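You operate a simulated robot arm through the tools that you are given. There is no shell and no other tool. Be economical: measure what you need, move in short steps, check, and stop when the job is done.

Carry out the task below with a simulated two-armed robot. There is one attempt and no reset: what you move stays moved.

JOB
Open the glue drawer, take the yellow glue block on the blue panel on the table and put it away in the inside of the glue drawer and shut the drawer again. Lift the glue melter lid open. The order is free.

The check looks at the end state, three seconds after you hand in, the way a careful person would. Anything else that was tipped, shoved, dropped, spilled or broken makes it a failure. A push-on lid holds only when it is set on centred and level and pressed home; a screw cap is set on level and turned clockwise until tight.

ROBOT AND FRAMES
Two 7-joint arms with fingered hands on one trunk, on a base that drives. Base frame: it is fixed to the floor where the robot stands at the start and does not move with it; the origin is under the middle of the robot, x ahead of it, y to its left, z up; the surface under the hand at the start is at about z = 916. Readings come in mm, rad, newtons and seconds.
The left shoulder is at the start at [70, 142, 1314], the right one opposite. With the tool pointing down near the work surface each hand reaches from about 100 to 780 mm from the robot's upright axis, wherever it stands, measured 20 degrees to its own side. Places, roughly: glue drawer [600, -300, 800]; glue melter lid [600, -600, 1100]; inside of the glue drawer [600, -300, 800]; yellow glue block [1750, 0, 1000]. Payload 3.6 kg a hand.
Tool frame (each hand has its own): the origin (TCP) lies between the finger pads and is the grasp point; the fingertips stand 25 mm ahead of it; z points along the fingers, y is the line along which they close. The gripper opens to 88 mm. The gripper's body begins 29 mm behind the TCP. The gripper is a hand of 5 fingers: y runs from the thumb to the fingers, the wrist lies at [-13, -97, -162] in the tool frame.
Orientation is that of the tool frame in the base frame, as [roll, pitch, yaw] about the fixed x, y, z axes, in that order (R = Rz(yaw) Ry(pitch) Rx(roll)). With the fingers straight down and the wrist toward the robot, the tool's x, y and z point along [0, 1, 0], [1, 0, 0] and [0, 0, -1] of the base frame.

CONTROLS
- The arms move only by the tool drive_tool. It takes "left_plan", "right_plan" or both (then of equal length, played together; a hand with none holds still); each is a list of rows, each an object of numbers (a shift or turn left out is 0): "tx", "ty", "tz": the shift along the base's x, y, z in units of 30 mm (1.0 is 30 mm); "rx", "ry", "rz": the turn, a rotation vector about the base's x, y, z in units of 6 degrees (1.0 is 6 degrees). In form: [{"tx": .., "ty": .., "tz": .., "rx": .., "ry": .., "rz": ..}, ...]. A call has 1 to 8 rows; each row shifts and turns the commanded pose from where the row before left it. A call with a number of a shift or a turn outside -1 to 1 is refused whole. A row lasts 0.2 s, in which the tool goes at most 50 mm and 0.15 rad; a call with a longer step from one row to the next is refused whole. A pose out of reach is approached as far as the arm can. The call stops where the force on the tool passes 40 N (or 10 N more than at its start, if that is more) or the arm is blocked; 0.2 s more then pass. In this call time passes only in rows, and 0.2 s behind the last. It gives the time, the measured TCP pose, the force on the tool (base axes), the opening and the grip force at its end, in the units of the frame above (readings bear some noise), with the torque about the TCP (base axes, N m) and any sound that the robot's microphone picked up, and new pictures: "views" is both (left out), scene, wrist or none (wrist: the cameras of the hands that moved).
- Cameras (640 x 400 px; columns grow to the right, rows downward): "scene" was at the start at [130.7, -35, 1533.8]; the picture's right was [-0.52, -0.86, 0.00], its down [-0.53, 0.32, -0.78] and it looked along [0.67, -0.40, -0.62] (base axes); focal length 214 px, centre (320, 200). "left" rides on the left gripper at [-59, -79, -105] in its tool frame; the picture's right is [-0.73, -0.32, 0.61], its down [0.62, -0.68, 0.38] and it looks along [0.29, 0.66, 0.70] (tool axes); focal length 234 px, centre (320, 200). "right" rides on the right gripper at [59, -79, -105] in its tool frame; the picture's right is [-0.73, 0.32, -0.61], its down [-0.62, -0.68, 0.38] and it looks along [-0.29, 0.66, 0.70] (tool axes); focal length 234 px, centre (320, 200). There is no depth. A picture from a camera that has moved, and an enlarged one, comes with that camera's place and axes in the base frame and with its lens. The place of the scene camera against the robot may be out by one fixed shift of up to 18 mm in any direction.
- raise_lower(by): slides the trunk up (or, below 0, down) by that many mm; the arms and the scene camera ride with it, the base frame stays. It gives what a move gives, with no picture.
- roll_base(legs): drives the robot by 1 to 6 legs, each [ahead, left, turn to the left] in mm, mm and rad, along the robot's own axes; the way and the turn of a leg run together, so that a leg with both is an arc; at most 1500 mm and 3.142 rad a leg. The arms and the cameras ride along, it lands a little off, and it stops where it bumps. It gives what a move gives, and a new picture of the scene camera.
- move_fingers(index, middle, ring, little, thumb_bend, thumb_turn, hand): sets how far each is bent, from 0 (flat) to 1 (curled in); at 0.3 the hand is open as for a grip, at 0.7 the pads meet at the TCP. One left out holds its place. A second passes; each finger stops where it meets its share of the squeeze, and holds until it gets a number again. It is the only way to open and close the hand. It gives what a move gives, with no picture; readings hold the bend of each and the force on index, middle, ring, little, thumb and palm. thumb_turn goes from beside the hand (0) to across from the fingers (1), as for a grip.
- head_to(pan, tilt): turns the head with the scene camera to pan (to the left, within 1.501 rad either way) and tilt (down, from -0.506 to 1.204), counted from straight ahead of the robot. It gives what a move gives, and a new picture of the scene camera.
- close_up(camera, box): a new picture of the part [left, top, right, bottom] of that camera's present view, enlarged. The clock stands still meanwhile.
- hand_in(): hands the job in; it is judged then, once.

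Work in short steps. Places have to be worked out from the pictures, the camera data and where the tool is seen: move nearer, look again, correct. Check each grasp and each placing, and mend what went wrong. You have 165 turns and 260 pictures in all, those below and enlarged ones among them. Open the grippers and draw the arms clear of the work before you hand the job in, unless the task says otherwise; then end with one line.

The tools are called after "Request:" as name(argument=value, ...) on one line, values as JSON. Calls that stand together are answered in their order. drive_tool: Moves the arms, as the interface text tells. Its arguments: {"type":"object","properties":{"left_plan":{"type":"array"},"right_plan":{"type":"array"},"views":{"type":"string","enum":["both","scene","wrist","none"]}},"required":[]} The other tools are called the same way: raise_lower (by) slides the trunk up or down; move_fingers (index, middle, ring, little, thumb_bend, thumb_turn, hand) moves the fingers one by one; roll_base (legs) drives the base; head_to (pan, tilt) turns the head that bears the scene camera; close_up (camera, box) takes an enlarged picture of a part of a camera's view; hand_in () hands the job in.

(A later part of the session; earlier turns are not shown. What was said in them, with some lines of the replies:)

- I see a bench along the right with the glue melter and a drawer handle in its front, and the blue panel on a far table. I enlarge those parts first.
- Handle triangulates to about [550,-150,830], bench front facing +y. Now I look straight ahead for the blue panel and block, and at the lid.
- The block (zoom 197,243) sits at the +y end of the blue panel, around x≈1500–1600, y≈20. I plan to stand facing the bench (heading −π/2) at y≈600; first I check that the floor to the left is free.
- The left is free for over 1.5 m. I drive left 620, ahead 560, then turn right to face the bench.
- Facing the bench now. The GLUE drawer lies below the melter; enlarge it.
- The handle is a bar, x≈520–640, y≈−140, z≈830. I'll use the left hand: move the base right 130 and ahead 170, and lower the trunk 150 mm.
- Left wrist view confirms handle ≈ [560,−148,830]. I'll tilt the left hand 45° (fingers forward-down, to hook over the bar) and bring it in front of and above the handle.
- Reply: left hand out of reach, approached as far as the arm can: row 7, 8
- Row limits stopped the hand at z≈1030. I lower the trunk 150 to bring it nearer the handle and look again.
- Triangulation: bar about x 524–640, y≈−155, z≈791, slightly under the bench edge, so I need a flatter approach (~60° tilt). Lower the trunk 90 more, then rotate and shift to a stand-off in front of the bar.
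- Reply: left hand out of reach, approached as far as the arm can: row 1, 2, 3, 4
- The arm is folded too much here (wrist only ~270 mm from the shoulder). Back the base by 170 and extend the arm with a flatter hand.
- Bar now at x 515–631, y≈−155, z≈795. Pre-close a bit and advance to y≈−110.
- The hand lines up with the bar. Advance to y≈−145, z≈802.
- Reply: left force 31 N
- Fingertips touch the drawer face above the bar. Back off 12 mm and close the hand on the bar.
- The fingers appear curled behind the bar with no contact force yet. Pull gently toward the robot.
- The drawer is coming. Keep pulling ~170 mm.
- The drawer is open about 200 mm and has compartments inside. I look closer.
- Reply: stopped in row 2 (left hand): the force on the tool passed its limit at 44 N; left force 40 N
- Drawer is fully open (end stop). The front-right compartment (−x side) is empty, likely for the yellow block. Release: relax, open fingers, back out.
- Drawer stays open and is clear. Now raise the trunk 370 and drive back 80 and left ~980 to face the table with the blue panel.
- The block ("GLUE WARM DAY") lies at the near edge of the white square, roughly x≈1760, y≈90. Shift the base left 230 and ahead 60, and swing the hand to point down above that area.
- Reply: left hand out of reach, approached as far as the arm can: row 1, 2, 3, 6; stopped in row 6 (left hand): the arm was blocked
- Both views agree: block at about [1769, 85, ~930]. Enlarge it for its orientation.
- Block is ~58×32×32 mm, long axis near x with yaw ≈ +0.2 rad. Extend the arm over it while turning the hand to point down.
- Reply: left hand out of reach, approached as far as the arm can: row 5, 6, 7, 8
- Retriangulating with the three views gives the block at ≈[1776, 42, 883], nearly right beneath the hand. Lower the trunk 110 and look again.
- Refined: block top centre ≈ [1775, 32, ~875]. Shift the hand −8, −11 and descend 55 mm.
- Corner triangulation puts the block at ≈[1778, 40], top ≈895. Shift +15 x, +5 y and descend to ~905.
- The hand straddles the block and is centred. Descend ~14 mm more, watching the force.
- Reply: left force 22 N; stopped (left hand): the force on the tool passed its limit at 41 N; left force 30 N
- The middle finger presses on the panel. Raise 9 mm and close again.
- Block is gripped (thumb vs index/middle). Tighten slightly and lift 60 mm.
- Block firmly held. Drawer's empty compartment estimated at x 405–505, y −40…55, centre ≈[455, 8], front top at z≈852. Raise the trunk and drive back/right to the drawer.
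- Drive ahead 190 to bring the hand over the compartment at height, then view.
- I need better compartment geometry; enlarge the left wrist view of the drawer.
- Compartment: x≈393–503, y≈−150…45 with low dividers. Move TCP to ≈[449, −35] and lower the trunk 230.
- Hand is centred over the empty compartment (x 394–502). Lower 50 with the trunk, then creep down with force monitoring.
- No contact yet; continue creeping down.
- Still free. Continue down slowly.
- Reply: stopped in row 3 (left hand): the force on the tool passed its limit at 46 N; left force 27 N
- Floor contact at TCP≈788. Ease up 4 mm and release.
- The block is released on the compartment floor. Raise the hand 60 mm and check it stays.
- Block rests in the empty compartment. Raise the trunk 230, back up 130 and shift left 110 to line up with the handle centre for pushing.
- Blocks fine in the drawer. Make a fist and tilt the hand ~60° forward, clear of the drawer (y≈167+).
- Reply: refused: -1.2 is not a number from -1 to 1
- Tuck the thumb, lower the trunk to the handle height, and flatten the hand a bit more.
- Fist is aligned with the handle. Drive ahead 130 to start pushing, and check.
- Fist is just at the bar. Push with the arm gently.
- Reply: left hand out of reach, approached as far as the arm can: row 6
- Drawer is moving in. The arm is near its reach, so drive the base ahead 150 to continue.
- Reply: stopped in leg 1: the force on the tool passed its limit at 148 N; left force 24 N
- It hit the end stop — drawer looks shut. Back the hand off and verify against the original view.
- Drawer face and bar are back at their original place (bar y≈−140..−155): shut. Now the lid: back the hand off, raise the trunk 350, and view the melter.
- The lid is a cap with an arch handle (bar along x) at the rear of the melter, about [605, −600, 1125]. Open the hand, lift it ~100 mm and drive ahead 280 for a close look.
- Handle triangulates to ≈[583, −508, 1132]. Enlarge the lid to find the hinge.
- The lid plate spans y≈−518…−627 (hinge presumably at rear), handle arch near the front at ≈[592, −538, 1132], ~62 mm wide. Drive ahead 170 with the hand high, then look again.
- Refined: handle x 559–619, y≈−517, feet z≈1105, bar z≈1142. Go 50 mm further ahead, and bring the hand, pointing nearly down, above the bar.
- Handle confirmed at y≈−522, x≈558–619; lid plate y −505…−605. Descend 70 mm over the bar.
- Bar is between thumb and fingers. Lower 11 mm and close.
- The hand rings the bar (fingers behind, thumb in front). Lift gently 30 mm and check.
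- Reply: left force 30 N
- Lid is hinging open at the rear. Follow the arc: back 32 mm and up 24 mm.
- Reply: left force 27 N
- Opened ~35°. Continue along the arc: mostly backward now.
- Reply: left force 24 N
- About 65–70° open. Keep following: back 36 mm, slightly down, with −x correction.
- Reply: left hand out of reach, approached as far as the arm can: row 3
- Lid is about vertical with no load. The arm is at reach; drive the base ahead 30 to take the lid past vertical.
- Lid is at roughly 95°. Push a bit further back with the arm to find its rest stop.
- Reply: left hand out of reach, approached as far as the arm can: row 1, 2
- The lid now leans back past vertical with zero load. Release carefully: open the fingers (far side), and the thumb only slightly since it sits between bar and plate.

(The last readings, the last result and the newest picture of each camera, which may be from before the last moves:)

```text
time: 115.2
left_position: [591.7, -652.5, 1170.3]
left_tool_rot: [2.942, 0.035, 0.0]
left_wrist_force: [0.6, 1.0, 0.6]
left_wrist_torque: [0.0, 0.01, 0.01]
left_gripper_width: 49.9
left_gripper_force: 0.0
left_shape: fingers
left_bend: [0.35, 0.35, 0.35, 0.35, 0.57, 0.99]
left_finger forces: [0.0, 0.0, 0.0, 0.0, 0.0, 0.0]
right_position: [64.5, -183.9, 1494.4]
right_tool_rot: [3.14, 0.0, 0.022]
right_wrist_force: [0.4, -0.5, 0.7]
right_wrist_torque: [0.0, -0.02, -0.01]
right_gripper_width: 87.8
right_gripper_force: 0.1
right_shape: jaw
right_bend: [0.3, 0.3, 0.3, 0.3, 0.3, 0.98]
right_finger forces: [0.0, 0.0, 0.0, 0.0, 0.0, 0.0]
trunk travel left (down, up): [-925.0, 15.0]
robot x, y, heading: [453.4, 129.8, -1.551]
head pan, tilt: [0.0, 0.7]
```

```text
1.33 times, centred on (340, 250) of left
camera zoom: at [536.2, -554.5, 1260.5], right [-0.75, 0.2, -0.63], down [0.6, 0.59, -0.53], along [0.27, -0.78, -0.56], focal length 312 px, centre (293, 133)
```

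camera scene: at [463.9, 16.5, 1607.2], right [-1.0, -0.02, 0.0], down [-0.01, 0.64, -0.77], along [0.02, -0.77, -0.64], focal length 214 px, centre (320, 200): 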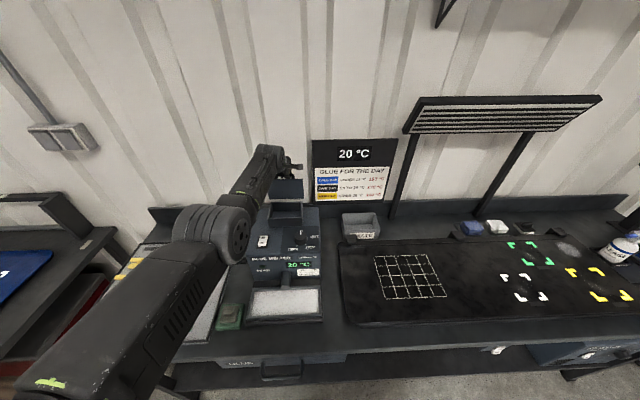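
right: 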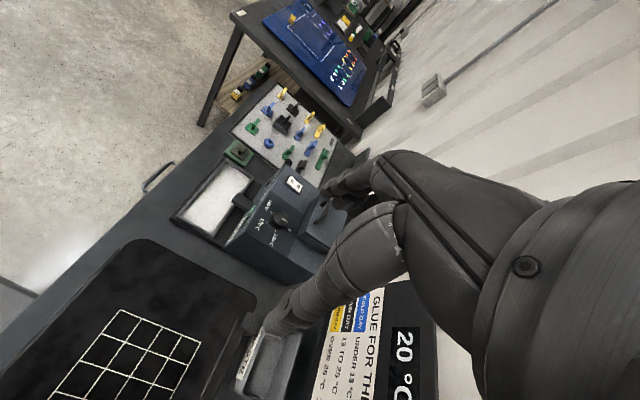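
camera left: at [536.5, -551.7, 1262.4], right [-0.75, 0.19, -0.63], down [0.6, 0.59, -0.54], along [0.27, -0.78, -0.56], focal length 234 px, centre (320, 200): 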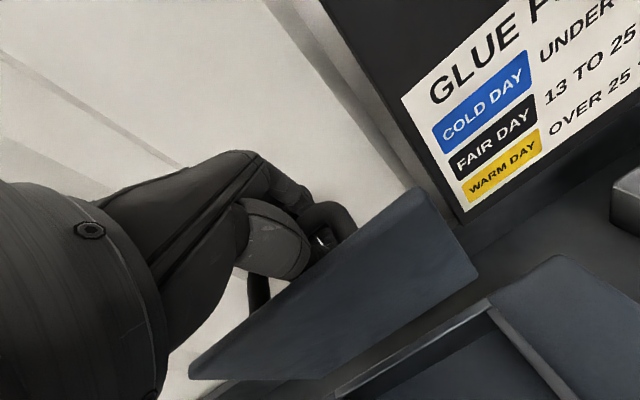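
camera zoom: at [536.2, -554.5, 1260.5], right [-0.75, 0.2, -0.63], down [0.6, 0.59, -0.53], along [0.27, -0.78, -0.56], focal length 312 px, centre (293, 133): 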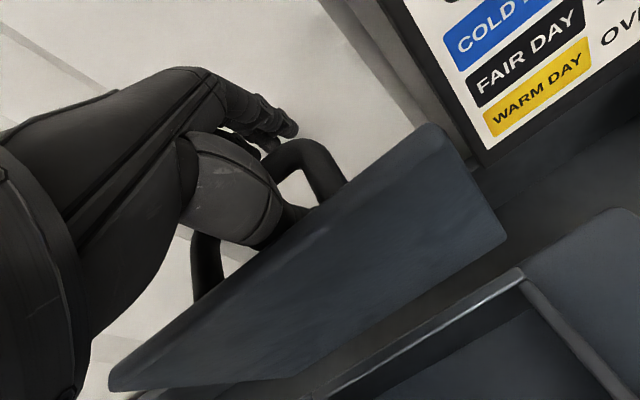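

Lid stays. Lift the hand straight up slowly.

Request:
drive_tool(left_plan=[{"tz": 0.4}, {"tz": 0.4}, {"tz": 0.4}], views="wrist")

```text
time: 116.0
left_position: [592.0, -652.2, 1207.0]
left_tool_rot: [2.939, 0.035, 0.002]
left_wrist_force: [0.6, 0.7, 0.1]
left_wrist_torque: [0.01, 0.02, -0.01]
left_gripper_width: 50.2
left_gripper_force: 0.0
left_shape: fingers
left_bend: [0.35, 0.35, 0.35, 0.35, 0.57, 0.99]
left_finger forces: [0.0, 0.0, 0.1, 0.0, 0.1, 0.0]
right_position: [64.6, -181.6, 1495.7]
right_tool_rot: [-3.142, -0.001, 0.021]
right_wrist_force: [0.8, 0.9, -0.7]
right_wrist_torque: [-0.03, -0.02, 0.0]
right_gripper_width: 87.9
right_gripper_force: 0.1
right_shape: jaw
right_bend: [0.3, 0.3, 0.3, 0.3, 0.3, 0.98]
right_finger forces: [0.0, 0.1, 0.1, 0.0, 0.0, 0.0]
trunk travel left (down, up): [-925.0, 15.0]
robot x, y, heading: [449.0, 133.2, -1.549]
head pan, tilt: [0.0, 0.7]
camera left: at [535.8, -553.4, 1297.1], right [-0.75, 0.2, -0.63], down [0.6, 0.59, -0.53], along [0.27, -0.78, -0.56], focal length 234 px, centre (320, 200)
```

left: 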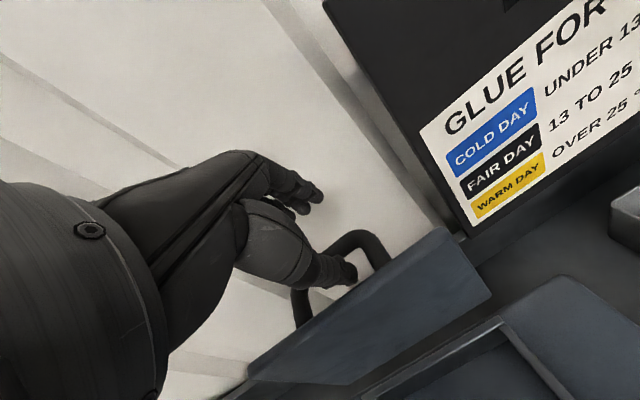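

The hand is almost out; no forces. Continue up 90 mm.

Request:
drive_tool(left_plan=[{"tz": 0.4}, {"tz": 0.5}, {"tz": 0.7}, {"tz": 0.8}, {"tz": 0.8}], views="both")

```text
time: 117.2
left_position: [591.0, -651.5, 1302.7]
left_tool_rot: [2.94, 0.037, -0.001]
left_wrist_force: [1.0, 1.4, 0.3]
left_wrist_torque: [-0.01, -0.01, 0.02]
left_gripper_width: 49.7
left_gripper_force: 0.1
left_shape: fingers
left_bend: [0.35, 0.35, 0.35, 0.35, 0.57, 0.99]
left_finger forces: [0.0, 0.0, 0.0, 0.1, 0.0, 0.0]
right_position: [64.1, -181.7, 1495.7]
right_tool_rot: [3.139, 0.0, 0.021]
right_wrist_force: [-0.7, 0.6, -0.4]
right_wrist_torque: [0.0, 0.03, 0.01]
right_gripper_width: 87.6
right_gripper_force: 0.1
right_shape: jaw
right_bend: [0.3, 0.3, 0.3, 0.3, 0.3, 0.98]
right_finger forces: [0.0, 0.0, 0.0, 0.0, 0.0, 0.1]
trunk travel left (down, up): [-925.0, 15.0]
robot x, y, heading: [454.0, 134.4, -1.548]
head pan, tilt: [0.0, 0.7]
camera scene: at [463.4, 8.1, 1606.5], right [-1.0, -0.02, 0.0], down [-0.01, 0.64, -0.77], along [0.02, -0.76, -0.64], focal length 214 px, centre (320, 200)
camera left: at [535.7, -552.3, 1392.4], right [-0.75, 0.2, -0.63], down [0.6, 0.59, -0.53], along [0.27, -0.78, -0.56], focal length 234 px, centre (320, 200)
```

scene: 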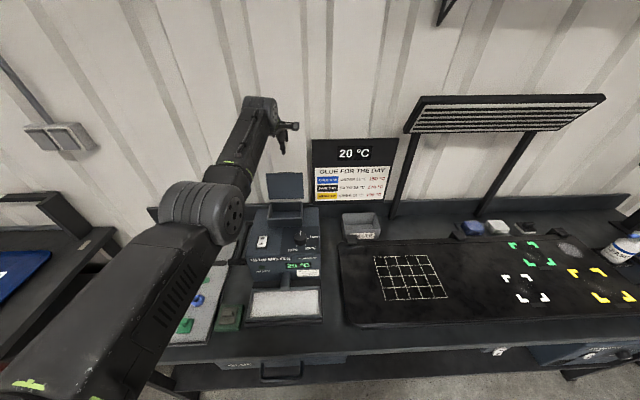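
left: 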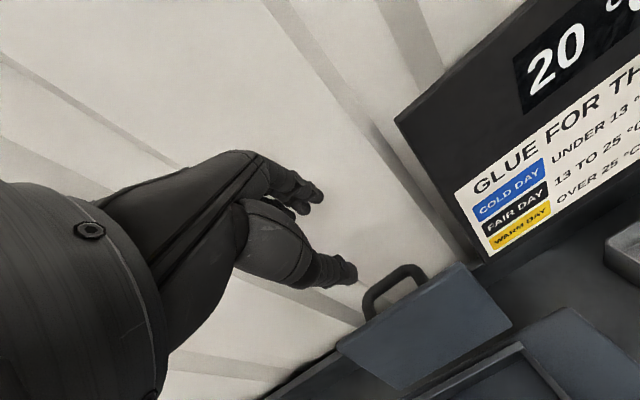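

Lid stands open by itself. Open the hand and drive back 500 mm, then check everything.

Request:
move_fingers(hand="left", index=0.3, middle=0.3, ring=0.3, little=0.3, thumb_bend=0.3)

Request:
roll_base(legs=[[-500, 0, 0]])

Request:
close_up(camera="scene", box=[180, 80, 420, 260])

Request:
close_up(camera="right", box=[0, 0, 320, 200])

```text
time: 118.2
left_position: [590.5, -652.1, 1301.2]
left_tool_rot: [2.942, 0.036, 0.004]
left_wrist_force: [0.3, -0.4, -0.2]
left_wrist_torque: [0.02, -0.01, 0.02]
left_gripper_width: 84.5
left_gripper_force: 0.0
left_shape: fingers
left_bend: [0.3, 0.3, 0.3, 0.3, 0.3, 0.96]
left_finger forces: [0.1, 0.1, 0.1, 0.0, 0.1, 0.0]
right_position: [63.5, -182.4, 1495.0]
right_tool_rot: [-3.141, 0.001, 0.021]
right_wrist_force: [-0.1, 0.2, 0.0]
right_wrist_torque: [-0.01, 0.02, 0.03]
right_gripper_width: 87.8
right_gripper_force: 0.0
right_shape: jaw
right_bend: [0.3, 0.3, 0.3, 0.3, 0.3, 0.98]
right_finger forces: [0.0, 0.0, 0.1, 0.0, 0.0, 0.0]
trunk travel left (down, up): [-925.0, 15.0]
robot x, y, heading: [456.6, 131.0, -1.544]
head pan, tilt: [0.0, 0.7]
```

```text
time: 121.2
left_position: [581.6, -158.0, 1299.5]
left_tool_rot: [2.942, 0.035, 0.004]
left_wrist_force: [-0.1, -0.2, 0.0]
left_wrist_torque: [-0.02, -0.02, 0.03]
left_gripper_width: 84.7
left_gripper_force: 0.0
left_shape: fingers
left_bend: [0.3, 0.3, 0.3, 0.3, 0.3, 0.96]
left_finger forces: [0.1, 0.1, 0.0, 0.0, 0.0, 0.1]
right_position: [54.0, 311.1, 1495.8]
right_tool_rot: [-3.141, 0.001, 0.02]
right_wrist_force: [1.0, 0.8, -0.4]
right_wrist_torque: [0.01, 0.0, 0.01]
right_gripper_width: 87.4
right_gripper_force: 0.1
right_shape: jaw
right_bend: [0.3, 0.3, 0.3, 0.3, 0.3, 0.98]
right_finger forces: [0.0, 0.0, 0.0, 0.1, 0.0, 0.1]
trunk travel left (down, up): [-925.0, 15.0]
robot x, y, heading: [444.3, 629.6, -1.547]
head pan, tilt: [0.0, 0.7]
camera scene: at [453.1, 501.5, 1606.2], right [-1.0, -0.02, 0.0], down [-0.01, 0.65, -0.76], along [0.02, -0.76, -0.65], focal length 214 px, centre (320, 200)
```

scene: 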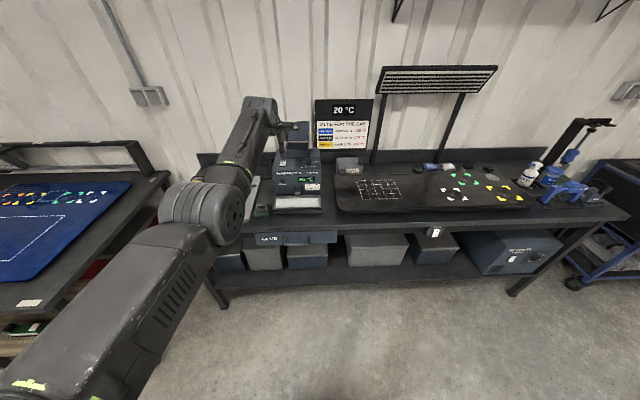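

```text
2.22 times, centred on (300, 170) of scene
camera zoom: at [453.1, 501.5, 1606.2], right [-1.0, -0.02, 0.0], down [-0.01, 0.65, -0.76], along [0.02, -0.76, -0.65], focal length 477 px, centre (364, 267)
```

zoom: 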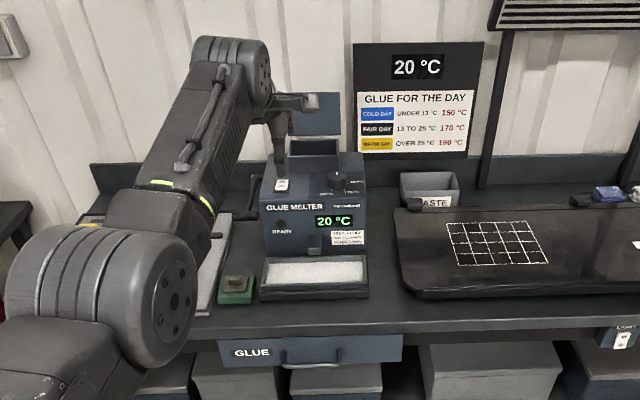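

```text
2.00 times, centred on (160, 100) of right
camera zoom: at [110.5, 391.2, 1599.7], right [-0.72, -0.34, 0.61], down [-0.64, 0.67, -0.38], along [-0.28, -0.66, -0.7], focal length 468 px, centre (640, 400)
```

zoom: 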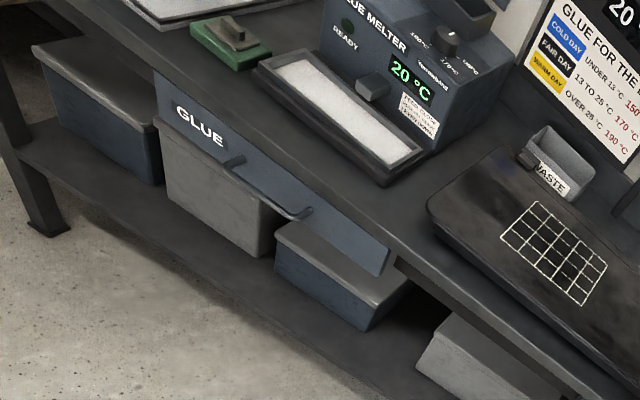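

Lid is open. To confirm the drawer is fully home, I'll reproduce the earlier view (trunk −370) after retracting the hand clear of the bench.

Request:
drive_tool(left_plan=[{"ty": 1}, {"ty": 1}, {"ty": 1}, {"ty": 1}, {"ty": 1}, {"ty": 1}, {"ty": 1}, {"ty": 1}], views="none")

```text
time: 123.0
left_position: [586.2, -58.4, 1274.7]
left_tool_rot: [2.937, 0.037, 0.007]
left_wrist_force: [-0.3, -0.5, 0.1]
left_wrist_torque: [-0.03, -0.01, 0.01]
left_gripper_width: 85.0
left_gripper_force: 0.0
left_shape: fingers
left_bend: [0.3, 0.3, 0.3, 0.3, 0.3, 0.96]
left_finger forces: [0.0, 0.1, 0.0, 0.0, 0.0, 0.1]
left hand out of reach, approached as far as the arm can: row 3, 4, 5, 6, 7, 8
right_position: [56.8, 311.5, 1494.5]
right_tool_rot: [3.14, 0.002, 0.024]
right_wrist_force: [0.4, 0.9, 0.0]
right_wrist_torque: [0.0, 0.01, 0.0]
right_gripper_width: 87.7
right_gripper_force: 0.0
right_shape: jaw
right_bend: [0.3, 0.3, 0.3, 0.3, 0.3, 0.98]
right_finger forces: [0.0, 0.0, 0.1, 0.0, 0.1, 0.0]
trunk travel left (down, up): [-925.0, 15.0]
robot x, y, heading: [445.8, 628.5, -1.547]
head pan, tilt: [0.0, 0.7]
```

Retraction is limited in this posture. Back the base 200, tilt the hand flat (as before) and lower, to re-inspect and confirm with a gentle push.

Request:
roll_base(legs=[[-200, 0, 0]])

Request:
drive_tool(left_plan=[{"rx": -1, "ty": -0.3}, {"rx": -1, "ty": -0.3}, {"rx": -1}, {"rx": -1}, {"rx": -1}, {"rx": -1}, {"rx": -1}, {"rx": -1}], views="none")

Request:
move_fingers(hand="left", index=1.0, middle=1.0, ring=1.0, little=1.0, thumb_bend=0.9)

```text
time: 124.6
left_position: [578.1, 142.2, 1271.4]
left_tool_rot: [2.945, 0.032, 0.009]
left_wrist_force: [0.4, 0.5, 0.3]
left_wrist_torque: [0.01, 0.02, -0.03]
left_gripper_width: 84.8
left_gripper_force: 0.0
left_shape: fingers
left_bend: [0.3, 0.3, 0.3, 0.3, 0.3, 0.96]
left_finger forces: [0.0, 0.0, 0.0, 0.1, 0.1, 0.0]
right_position: [49.9, 510.8, 1493.1]
right_tool_rot: [-3.138, 0.001, 0.022]
right_wrist_force: [1.0, 0.2, 0.5]
right_wrist_torque: [0.01, -0.04, -0.01]
right_gripper_width: 87.6
right_gripper_force: 0.1
right_shape: jaw
right_bend: [0.3, 0.3, 0.3, 0.3, 0.3, 0.98]
right_finger forces: [0.0, 0.0, 0.0, 0.1, 0.0, 0.1]
trunk travel left (down, up): [-925.0, 15.0]
robot x, y, heading: [437.1, 831.2, -1.548]
head pan, tilt: [0.0, 0.7]
camera scene: at [448.2, 702.1, 1606.0], right [-1.0, -0.02, 0.0], down [-0.01, 0.65, -0.76], along [0.02, -0.76, -0.65], focal length 214 px, centre (320, 200)
```

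scene: 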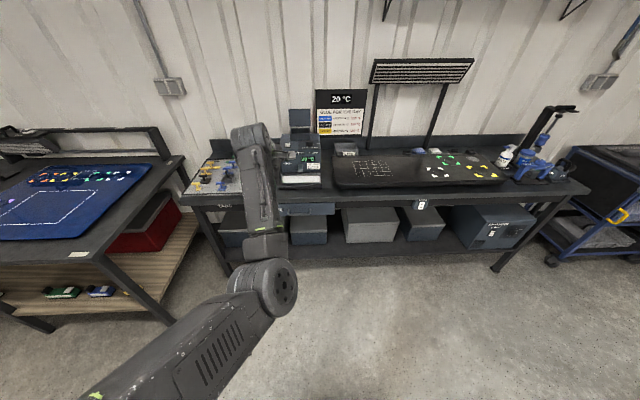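

```text
time: 126.4
left_position: [578.8, 128.6, 1270.9]
left_tool_rot: [2.102, 0.028, -0.02]
left_wrist_force: [0.3, 0.4, 0.2]
left_wrist_torque: [0.03, 0.0, -0.02]
left_gripper_width: 84.9
left_gripper_force: 0.1
left_shape: fingers
left_bend: [0.3, 0.3, 0.3, 0.3, 0.3, 0.96]
left_finger forces: [0.0, 0.0, 0.1, 0.0, 0.0, 0.0]
right_position: [50.0, 516.4, 1495.8]
right_tool_rot: [-3.141, 0.001, 0.022]
right_wrist_force: [-0.1, -1.3, 1.2]
right_wrist_torque: [-0.01, 0.0, 0.01]
right_gripper_width: 87.6
right_gripper_force: 0.0
right_shape: jaw
right_bend: [0.3, 0.3, 0.3, 0.3, 0.3, 0.98]
right_finger forces: [0.1, 0.0, 0.1, 0.0, 0.0, 0.0]
trunk travel left (down, up): [-925.0, 15.0]
robot x, y, heading: [438.6, 832.0, -1.549]
head pan, tilt: [0.0, 0.7]
```

```text
time: 127.4
left_position: [579.9, 127.7, 1272.6]
left_tool_rot: [2.102, 0.029, -0.023]
left_wrist_force: [-0.6, 0.1, -0.9]
left_wrist_torque: [0.02, 0.02, 0.01]
left_gripper_width: 0.1
left_gripper_force: 0.0
left_shape: fingers
left_bend: [0.77, 1.0, 1.0, 1.0, 0.82, 1.0]
left_finger forces: [0.0, 0.1, 0.0, 0.0, 0.0, 0.0]
right_position: [49.4, 516.2, 1495.4]
right_tool_rot: [-3.14, 0.001, 0.021]
right_wrist_force: [-0.4, 0.1, 0.1]
right_wrist_torque: [0.02, 0.0, 0.01]
right_gripper_width: 87.6
right_gripper_force: 0.1
right_shape: jaw
right_bend: [0.3, 0.3, 0.3, 0.3, 0.3, 0.98]
right_finger forces: [0.0, 0.0, 0.0, 0.1, 0.0, 0.2]
trunk travel left (down, up): [-925.0, 15.0]
robot x, y, heading: [439.7, 834.3, -1.548]
head pan, tilt: [0.0, 0.7]
```

Lower the trunk 445 and drive ahead 190 to reproduce the earlier viewpoint.

Request:
raise_lower(by=-445)

Request:
roll_base(legs=[[195, 0, 0]])

Request:
close_up(camera="scene", box=[200, 120, 360, 220])

```text
refused: -445 is not a number from -400 to 400
```

```text
time: 128.9
left_position: [581.2, -60.0, 1274.2]
left_tool_rot: [2.098, 0.028, -0.025]
left_wrist_force: [-0.7, 0.8, 0.7]
left_wrist_torque: [0.0, 0.01, -0.01]
left_gripper_width: 0.1
left_gripper_force: 0.1
left_shape: fingers
left_bend: [0.78, 1.0, 1.0, 1.0, 0.83, 1.0]
left_finger forces: [0.0, 0.0, 0.0, 0.0, 0.0, 0.0]
right_position: [51.7, 331.1, 1495.2]
right_tool_rot: [3.139, -0.001, 0.02]
right_wrist_force: [0.2, 0.2, 0.8]
right_wrist_torque: [0.0, -0.02, -0.03]
right_gripper_width: 87.6
right_gripper_force: 0.0
right_shape: jaw
right_bend: [0.3, 0.3, 0.3, 0.3, 0.3, 0.98]
right_finger forces: [0.0, 0.1, 0.0, 0.0, 0.1, 0.0]
trunk travel left (down, up): [-925.0, 15.0]
robot x, y, heading: [441.0, 641.4, -1.556]
head pan, tilt: [0.0, 0.7]
camera scene: at [451.8, 521.1, 1607.0], right [-1.0, -0.02, 0.0], down [-0.01, 0.64, -0.77], along [0.01, -0.77, -0.64], focal length 214 px, centre (320, 200)
```

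scene: 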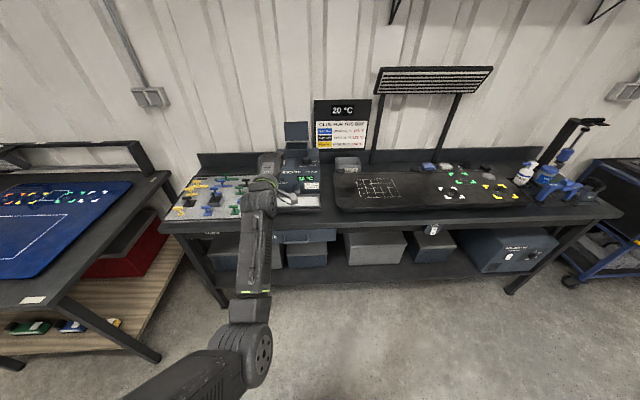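

```text
4.00 times, centred on (280, 170) of scene
camera zoom: at [451.8, 521.1, 1607.0], right [-1.0, -0.02, 0.0], down [-0.01, 0.64, -0.77], along [0.01, -0.77, -0.64], focal length 858 px, centre (480, 320)
```

zoom: 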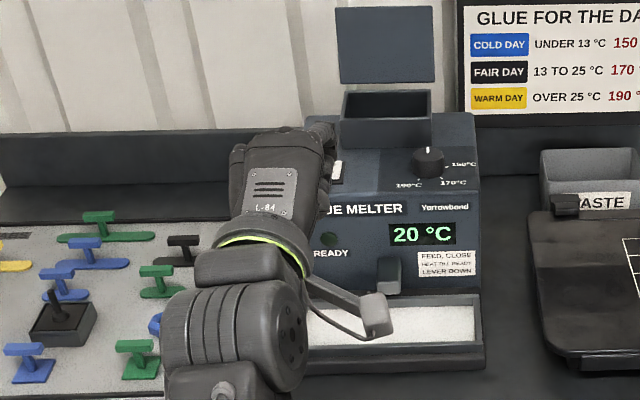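

Lid is open. The trunk call was too long; the hand at y≈−60 has ~50 mm margin from the bench edge. Retract 40 mm more, then lower in two steps.

Request:
drive_tool(left_plan=[{"ty": 0.7}, {"ty": 0.7}], views="none")

Request:
raise_lower(by=-390)

Request:
raise_lower(by=-55)

Request:
close_up(camera="scene", box=[200, 120, 360, 220])

```text
time: 129.5
left_position: [579.3, -17.9, 1273.6]
left_tool_rot: [2.099, 0.028, -0.024]
left_wrist_force: [1.1, 0.6, 0.0]
left_wrist_torque: [0.01, 0.0, 0.0]
left_gripper_width: 0.1
left_gripper_force: 0.0
left_shape: fingers
left_bend: [0.78, 1.0, 1.0, 1.0, 0.83, 1.0]
left_finger forces: [0.0, 0.1, 0.1, 0.1, 0.1, 0.0]
right_position: [52.2, 331.5, 1496.1]
right_tool_rot: [3.139, 0.0, 0.017]
right_wrist_force: [-0.7, -1.0, 0.8]
right_wrist_torque: [-0.01, 0.0, 0.0]
right_gripper_width: 87.7
right_gripper_force: 0.0
right_shape: jaw
right_bend: [0.3, 0.3, 0.3, 0.3, 0.3, 0.98]
right_finger forces: [0.0, 0.1, 0.0, 0.1, 0.0, 0.1]
trunk travel left (down, up): [-925.0, 15.0]
robot x, y, heading: [441.8, 640.5, -1.549]
head pan, tilt: [0.0, 0.7]
```

```text
time: 133.3
left_position: [578.6, -21.7, 881.2]
left_tool_rot: [2.101, 0.028, -0.026]
left_wrist_force: [-0.3, 0.1, 0.7]
left_wrist_torque: [0.02, -0.02, -0.01]
left_gripper_width: 0.0
left_gripper_force: 0.1
left_shape: fingers
left_bend: [0.78, 1.0, 1.0, 1.0, 0.83, 1.0]
left_finger forces: [0.0, 0.0, 0.0, 0.0, 0.1, 0.0]
right_position: [51.9, 327.5, 1106.4]
right_tool_rot: [3.14, 0.0, 0.018]
right_wrist_force: [-0.8, 0.3, 0.3]
right_wrist_torque: [0.02, 0.03, -0.02]
right_gripper_width: 87.5
right_gripper_force: 0.1
right_shape: jaw
right_bend: [0.3, 0.3, 0.3, 0.3, 0.3, 0.98]
right_finger forces: [0.1, 0.1, 0.0, 0.0, 0.0, 0.1]
trunk travel left (down, up): [-535.0, 405.0]
robot x, y, heading: [443.3, 642.7, -1.555]
head pan, tilt: [0.0, 0.7]
```

```text
time: 134.2
left_position: [580.1, -20.9, 826.1]
left_tool_rot: [2.101, 0.028, -0.025]
left_wrist_force: [0.7, 0.9, -1.2]
left_wrist_torque: [0.02, 0.01, 0.01]
left_gripper_width: 0.0
left_gripper_force: 0.1
left_shape: fingers
left_bend: [0.78, 1.0, 1.0, 1.0, 0.83, 1.0]
left_finger forces: [0.0, 0.0, 0.0, 0.0, 0.1, 0.0]
right_position: [51.6, 326.5, 1050.3]
right_tool_rot: [-3.14, 0.001, 0.019]
right_wrist_force: [-0.6, -0.3, 0.5]
right_wrist_torque: [-0.01, -0.01, -0.01]
right_gripper_width: 87.8
right_gripper_force: 0.1
right_shape: jaw
right_bend: [0.3, 0.3, 0.3, 0.3, 0.3, 0.98]
right_finger forces: [0.1, 0.0, 0.0, 0.1, 0.0, 0.1]
trunk travel left (down, up): [-480.0, 460.0]
robot x, y, heading: [441.9, 642.5, -1.555]
head pan, tilt: [0.0, 0.7]
```

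```text
4.00 times, centred on (280, 170) of scene
camera zoom: at [452.0, 516.3, 1161.5], right [-1.0, -0.02, 0.0], down [-0.01, 0.64, -0.77], along [0.01, -0.76, -0.64], focal length 858 px, centre (480, 320)
```

zoom: 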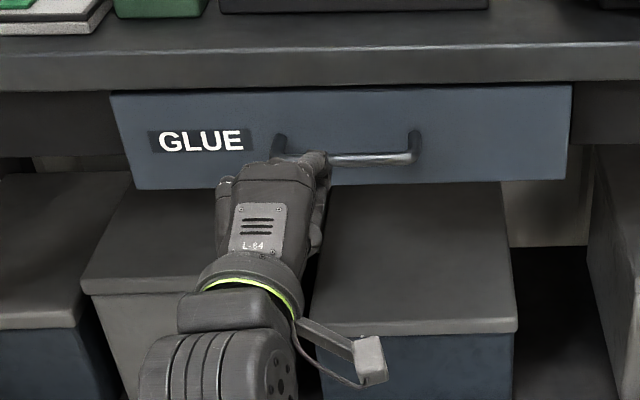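

The drawer front matches the original picture within a few mm. One gentle confirming push: lower 30 mm and press until the force limit.

Request:
drive_tool(left_plan=[{"tz": -0.5}, {"tz": -0.5}, {"ty": -0.8}, {"ty": -0.8}, {"ty": -0.8}, {"ty": -0.6}, {"ty": -0.5}, {"ty": -0.5}], views="none")

```text
time: 136.0
left_position: [578.9, -138.6, 800.6]
left_tool_rot: [2.095, 0.027, -0.024]
left_wrist_force: [-0.3, 16.8, 10.3]
left_wrist_torque: [0.0, 0.05, -0.02]
left_gripper_width: 0.4
left_gripper_force: 13.5
left_shape: fingers
left_bend: [0.88, 1.0, 1.0, 1.0, 0.91, 1.0]
left_finger forces: [0.0, 0.1, 0.0, 0.0, 26.5, 0.0]
right_position: [52.8, 330.8, 1051.8]
right_tool_rot: [3.137, 0.0, 0.02]
right_wrist_force: [-0.2, -0.8, 1.2]
right_wrist_torque: [-0.05, 0.0, -0.01]
right_gripper_width: 87.6
right_gripper_force: 0.1
right_shape: jaw
right_bend: [0.3, 0.3, 0.3, 0.3, 0.3, 0.98]
right_finger forces: [0.0, 0.0, 0.1, 0.0, 0.1, 0.0]
trunk travel left (down, up): [-480.0, 460.0]
robot x, y, heading: [447.7, 646.4, -1.55]
head pan, tilt: [0.0, 0.7]
```

Same contact place (−138) under load: the drawer is home. Back off, drive away 300 mm, open the hand, and take a last look.

Request:
drive_tool(left_plan=[{"ty": 0.6}, {"ty": 0.8}, {"ty": 0.9}, {"ty": 0.9}], views="none")

Request:
roll_base(legs=[[-300, 0, 0]])

Request:
move_fingers(hand="left", index=0.3, middle=0.3, ring=0.3, little=0.3, thumb_bend=0.3)

Request:
close_up(camera="scene", box=[160, 60, 420, 240])

```text
time: 137.0
left_position: [579.0, -44.8, 794.7]
left_tool_rot: [2.102, 0.028, -0.025]
left_wrist_force: [0.6, 1.1, 0.5]
left_wrist_torque: [0.0, -0.03, -0.02]
left_gripper_width: 0.0
left_gripper_force: 0.0
left_shape: fingers
left_bend: [0.86, 1.0, 1.0, 1.0, 0.88, 1.0]
left_finger forces: [0.0, 0.1, 0.0, 0.1, 0.1, 0.0]
right_position: [51.7, 327.4, 1049.9]
right_tool_rot: [3.141, 0.0, 0.019]
right_wrist_force: [-0.5, 0.3, -0.2]
right_wrist_torque: [0.01, 0.0, -0.01]
right_gripper_width: 87.7
right_gripper_force: 0.1
right_shape: jaw
right_bend: [0.3, 0.3, 0.3, 0.3, 0.3, 0.98]
right_finger forces: [0.1, 0.0, 0.0, 0.0, 0.0, 0.0]
trunk travel left (down, up): [-480.0, 460.0]
robot x, y, heading: [443.0, 641.2, -1.554]
head pan, tilt: [0.0, 0.7]
```

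```text
time: 139.1
left_position: [574.9, 256.8, 794.8]
left_tool_rot: [2.104, 0.027, -0.019]
left_wrist_force: [-0.5, -0.2, -0.1]
left_wrist_torque: [0.0, 0.01, 0.01]
left_gripper_width: 0.0
left_gripper_force: 0.1
left_shape: fingers
left_bend: [0.86, 1.0, 1.0, 1.0, 0.88, 1.0]
left_finger forces: [0.0, 0.0, 0.1, 0.0, 0.0, 0.0]
right_position: [47.0, 627.7, 1050.3]
right_tool_rot: [3.141, -0.001, 0.02]
right_wrist_force: [0.1, -0.7, 0.8]
right_wrist_torque: [-0.01, -0.01, -0.03]
right_gripper_width: 87.5
right_gripper_force: 0.0
right_shape: jaw
right_bend: [0.3, 0.3, 0.3, 0.3, 0.3, 0.98]
right_finger forces: [0.1, 0.1, 0.0, 0.0, 0.1, 0.0]
trunk travel left (down, up): [-480.0, 460.0]
robot x, y, heading: [438.6, 944.5, -1.547]
head pan, tilt: [0.0, 0.7]
camera scene: at [446.1, 818.8, 1161.6], right [-1.0, -0.02, 0.0], down [-0.01, 0.64, -0.77], along [0.02, -0.77, -0.64], focal length 214 px, centre (320, 200)
```

scene: 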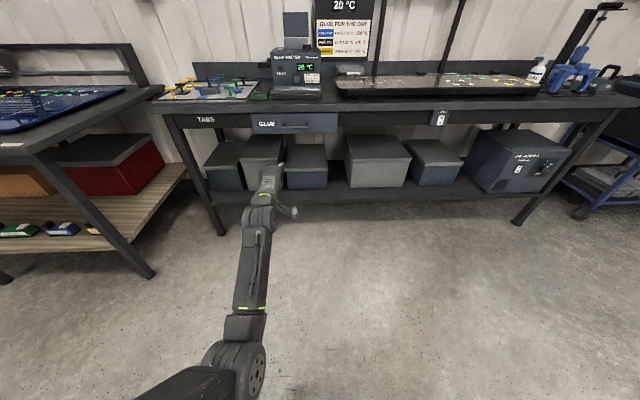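

```text
time: 140.1
left_position: [574.4, 255.4, 795.5]
left_tool_rot: [2.103, 0.027, -0.02]
left_wrist_force: [0.6, 0.9, 0.2]
left_wrist_torque: [0.01, 0.0, 0.0]
left_gripper_width: 84.6
left_gripper_force: 0.1
left_shape: fingers
left_bend: [0.3, 0.3, 0.3, 0.3, 0.3, 0.96]
left_finger forces: [0.0, 0.0, 0.1, 0.0, 0.0, 0.1]
right_position: [47.3, 627.7, 1050.8]
right_tool_rot: [-3.141, 0.0, 0.019]
right_wrist_force: [0.3, 0.1, 0.6]
right_wrist_torque: [0.02, 0.03, -0.01]
right_gripper_width: 87.7
right_gripper_force: 0.0
right_shape: jaw
right_bend: [0.3, 0.3, 0.3, 0.3, 0.3, 0.98]
right_finger forces: [0.1, 0.0, 0.0, 0.0, 0.1, 0.1]
trunk travel left (down, up): [-480.0, 460.0]
robot x, y, heading: [435.1, 944.9, -1.548]
head pan, tilt: [0.0, 0.7]
```

```text
2.22 times, centred on (290, 150) of scene
camera zoom: at [446.1, 818.1, 1161.5], right [-1.0, -0.02, 0.0], down [-0.01, 0.64, -0.76], along [0.02, -0.76, -0.64], focal length 477 px, centre (387, 311)
```

zoom: 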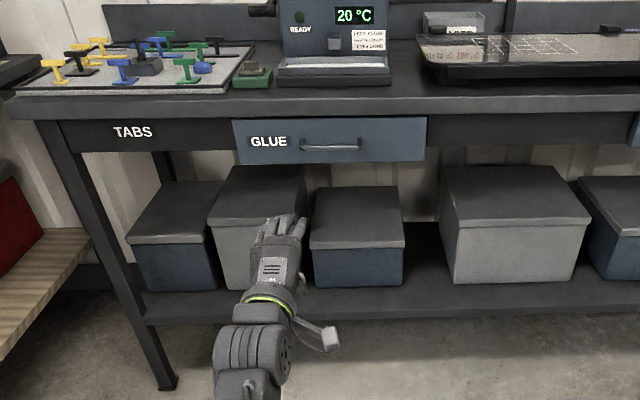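

Drawer is shut, lid stands open, everything else undisturbed, hands open and clear. Handing in.

Request:
hand_in()

```text
The job is handed in.
```

The yellow glue block is in the empty front compartment of the glue drawer, the drawer is shut, and the glue melter lid stands open on its own; nothing else looked moved or tipped in the last pictures.
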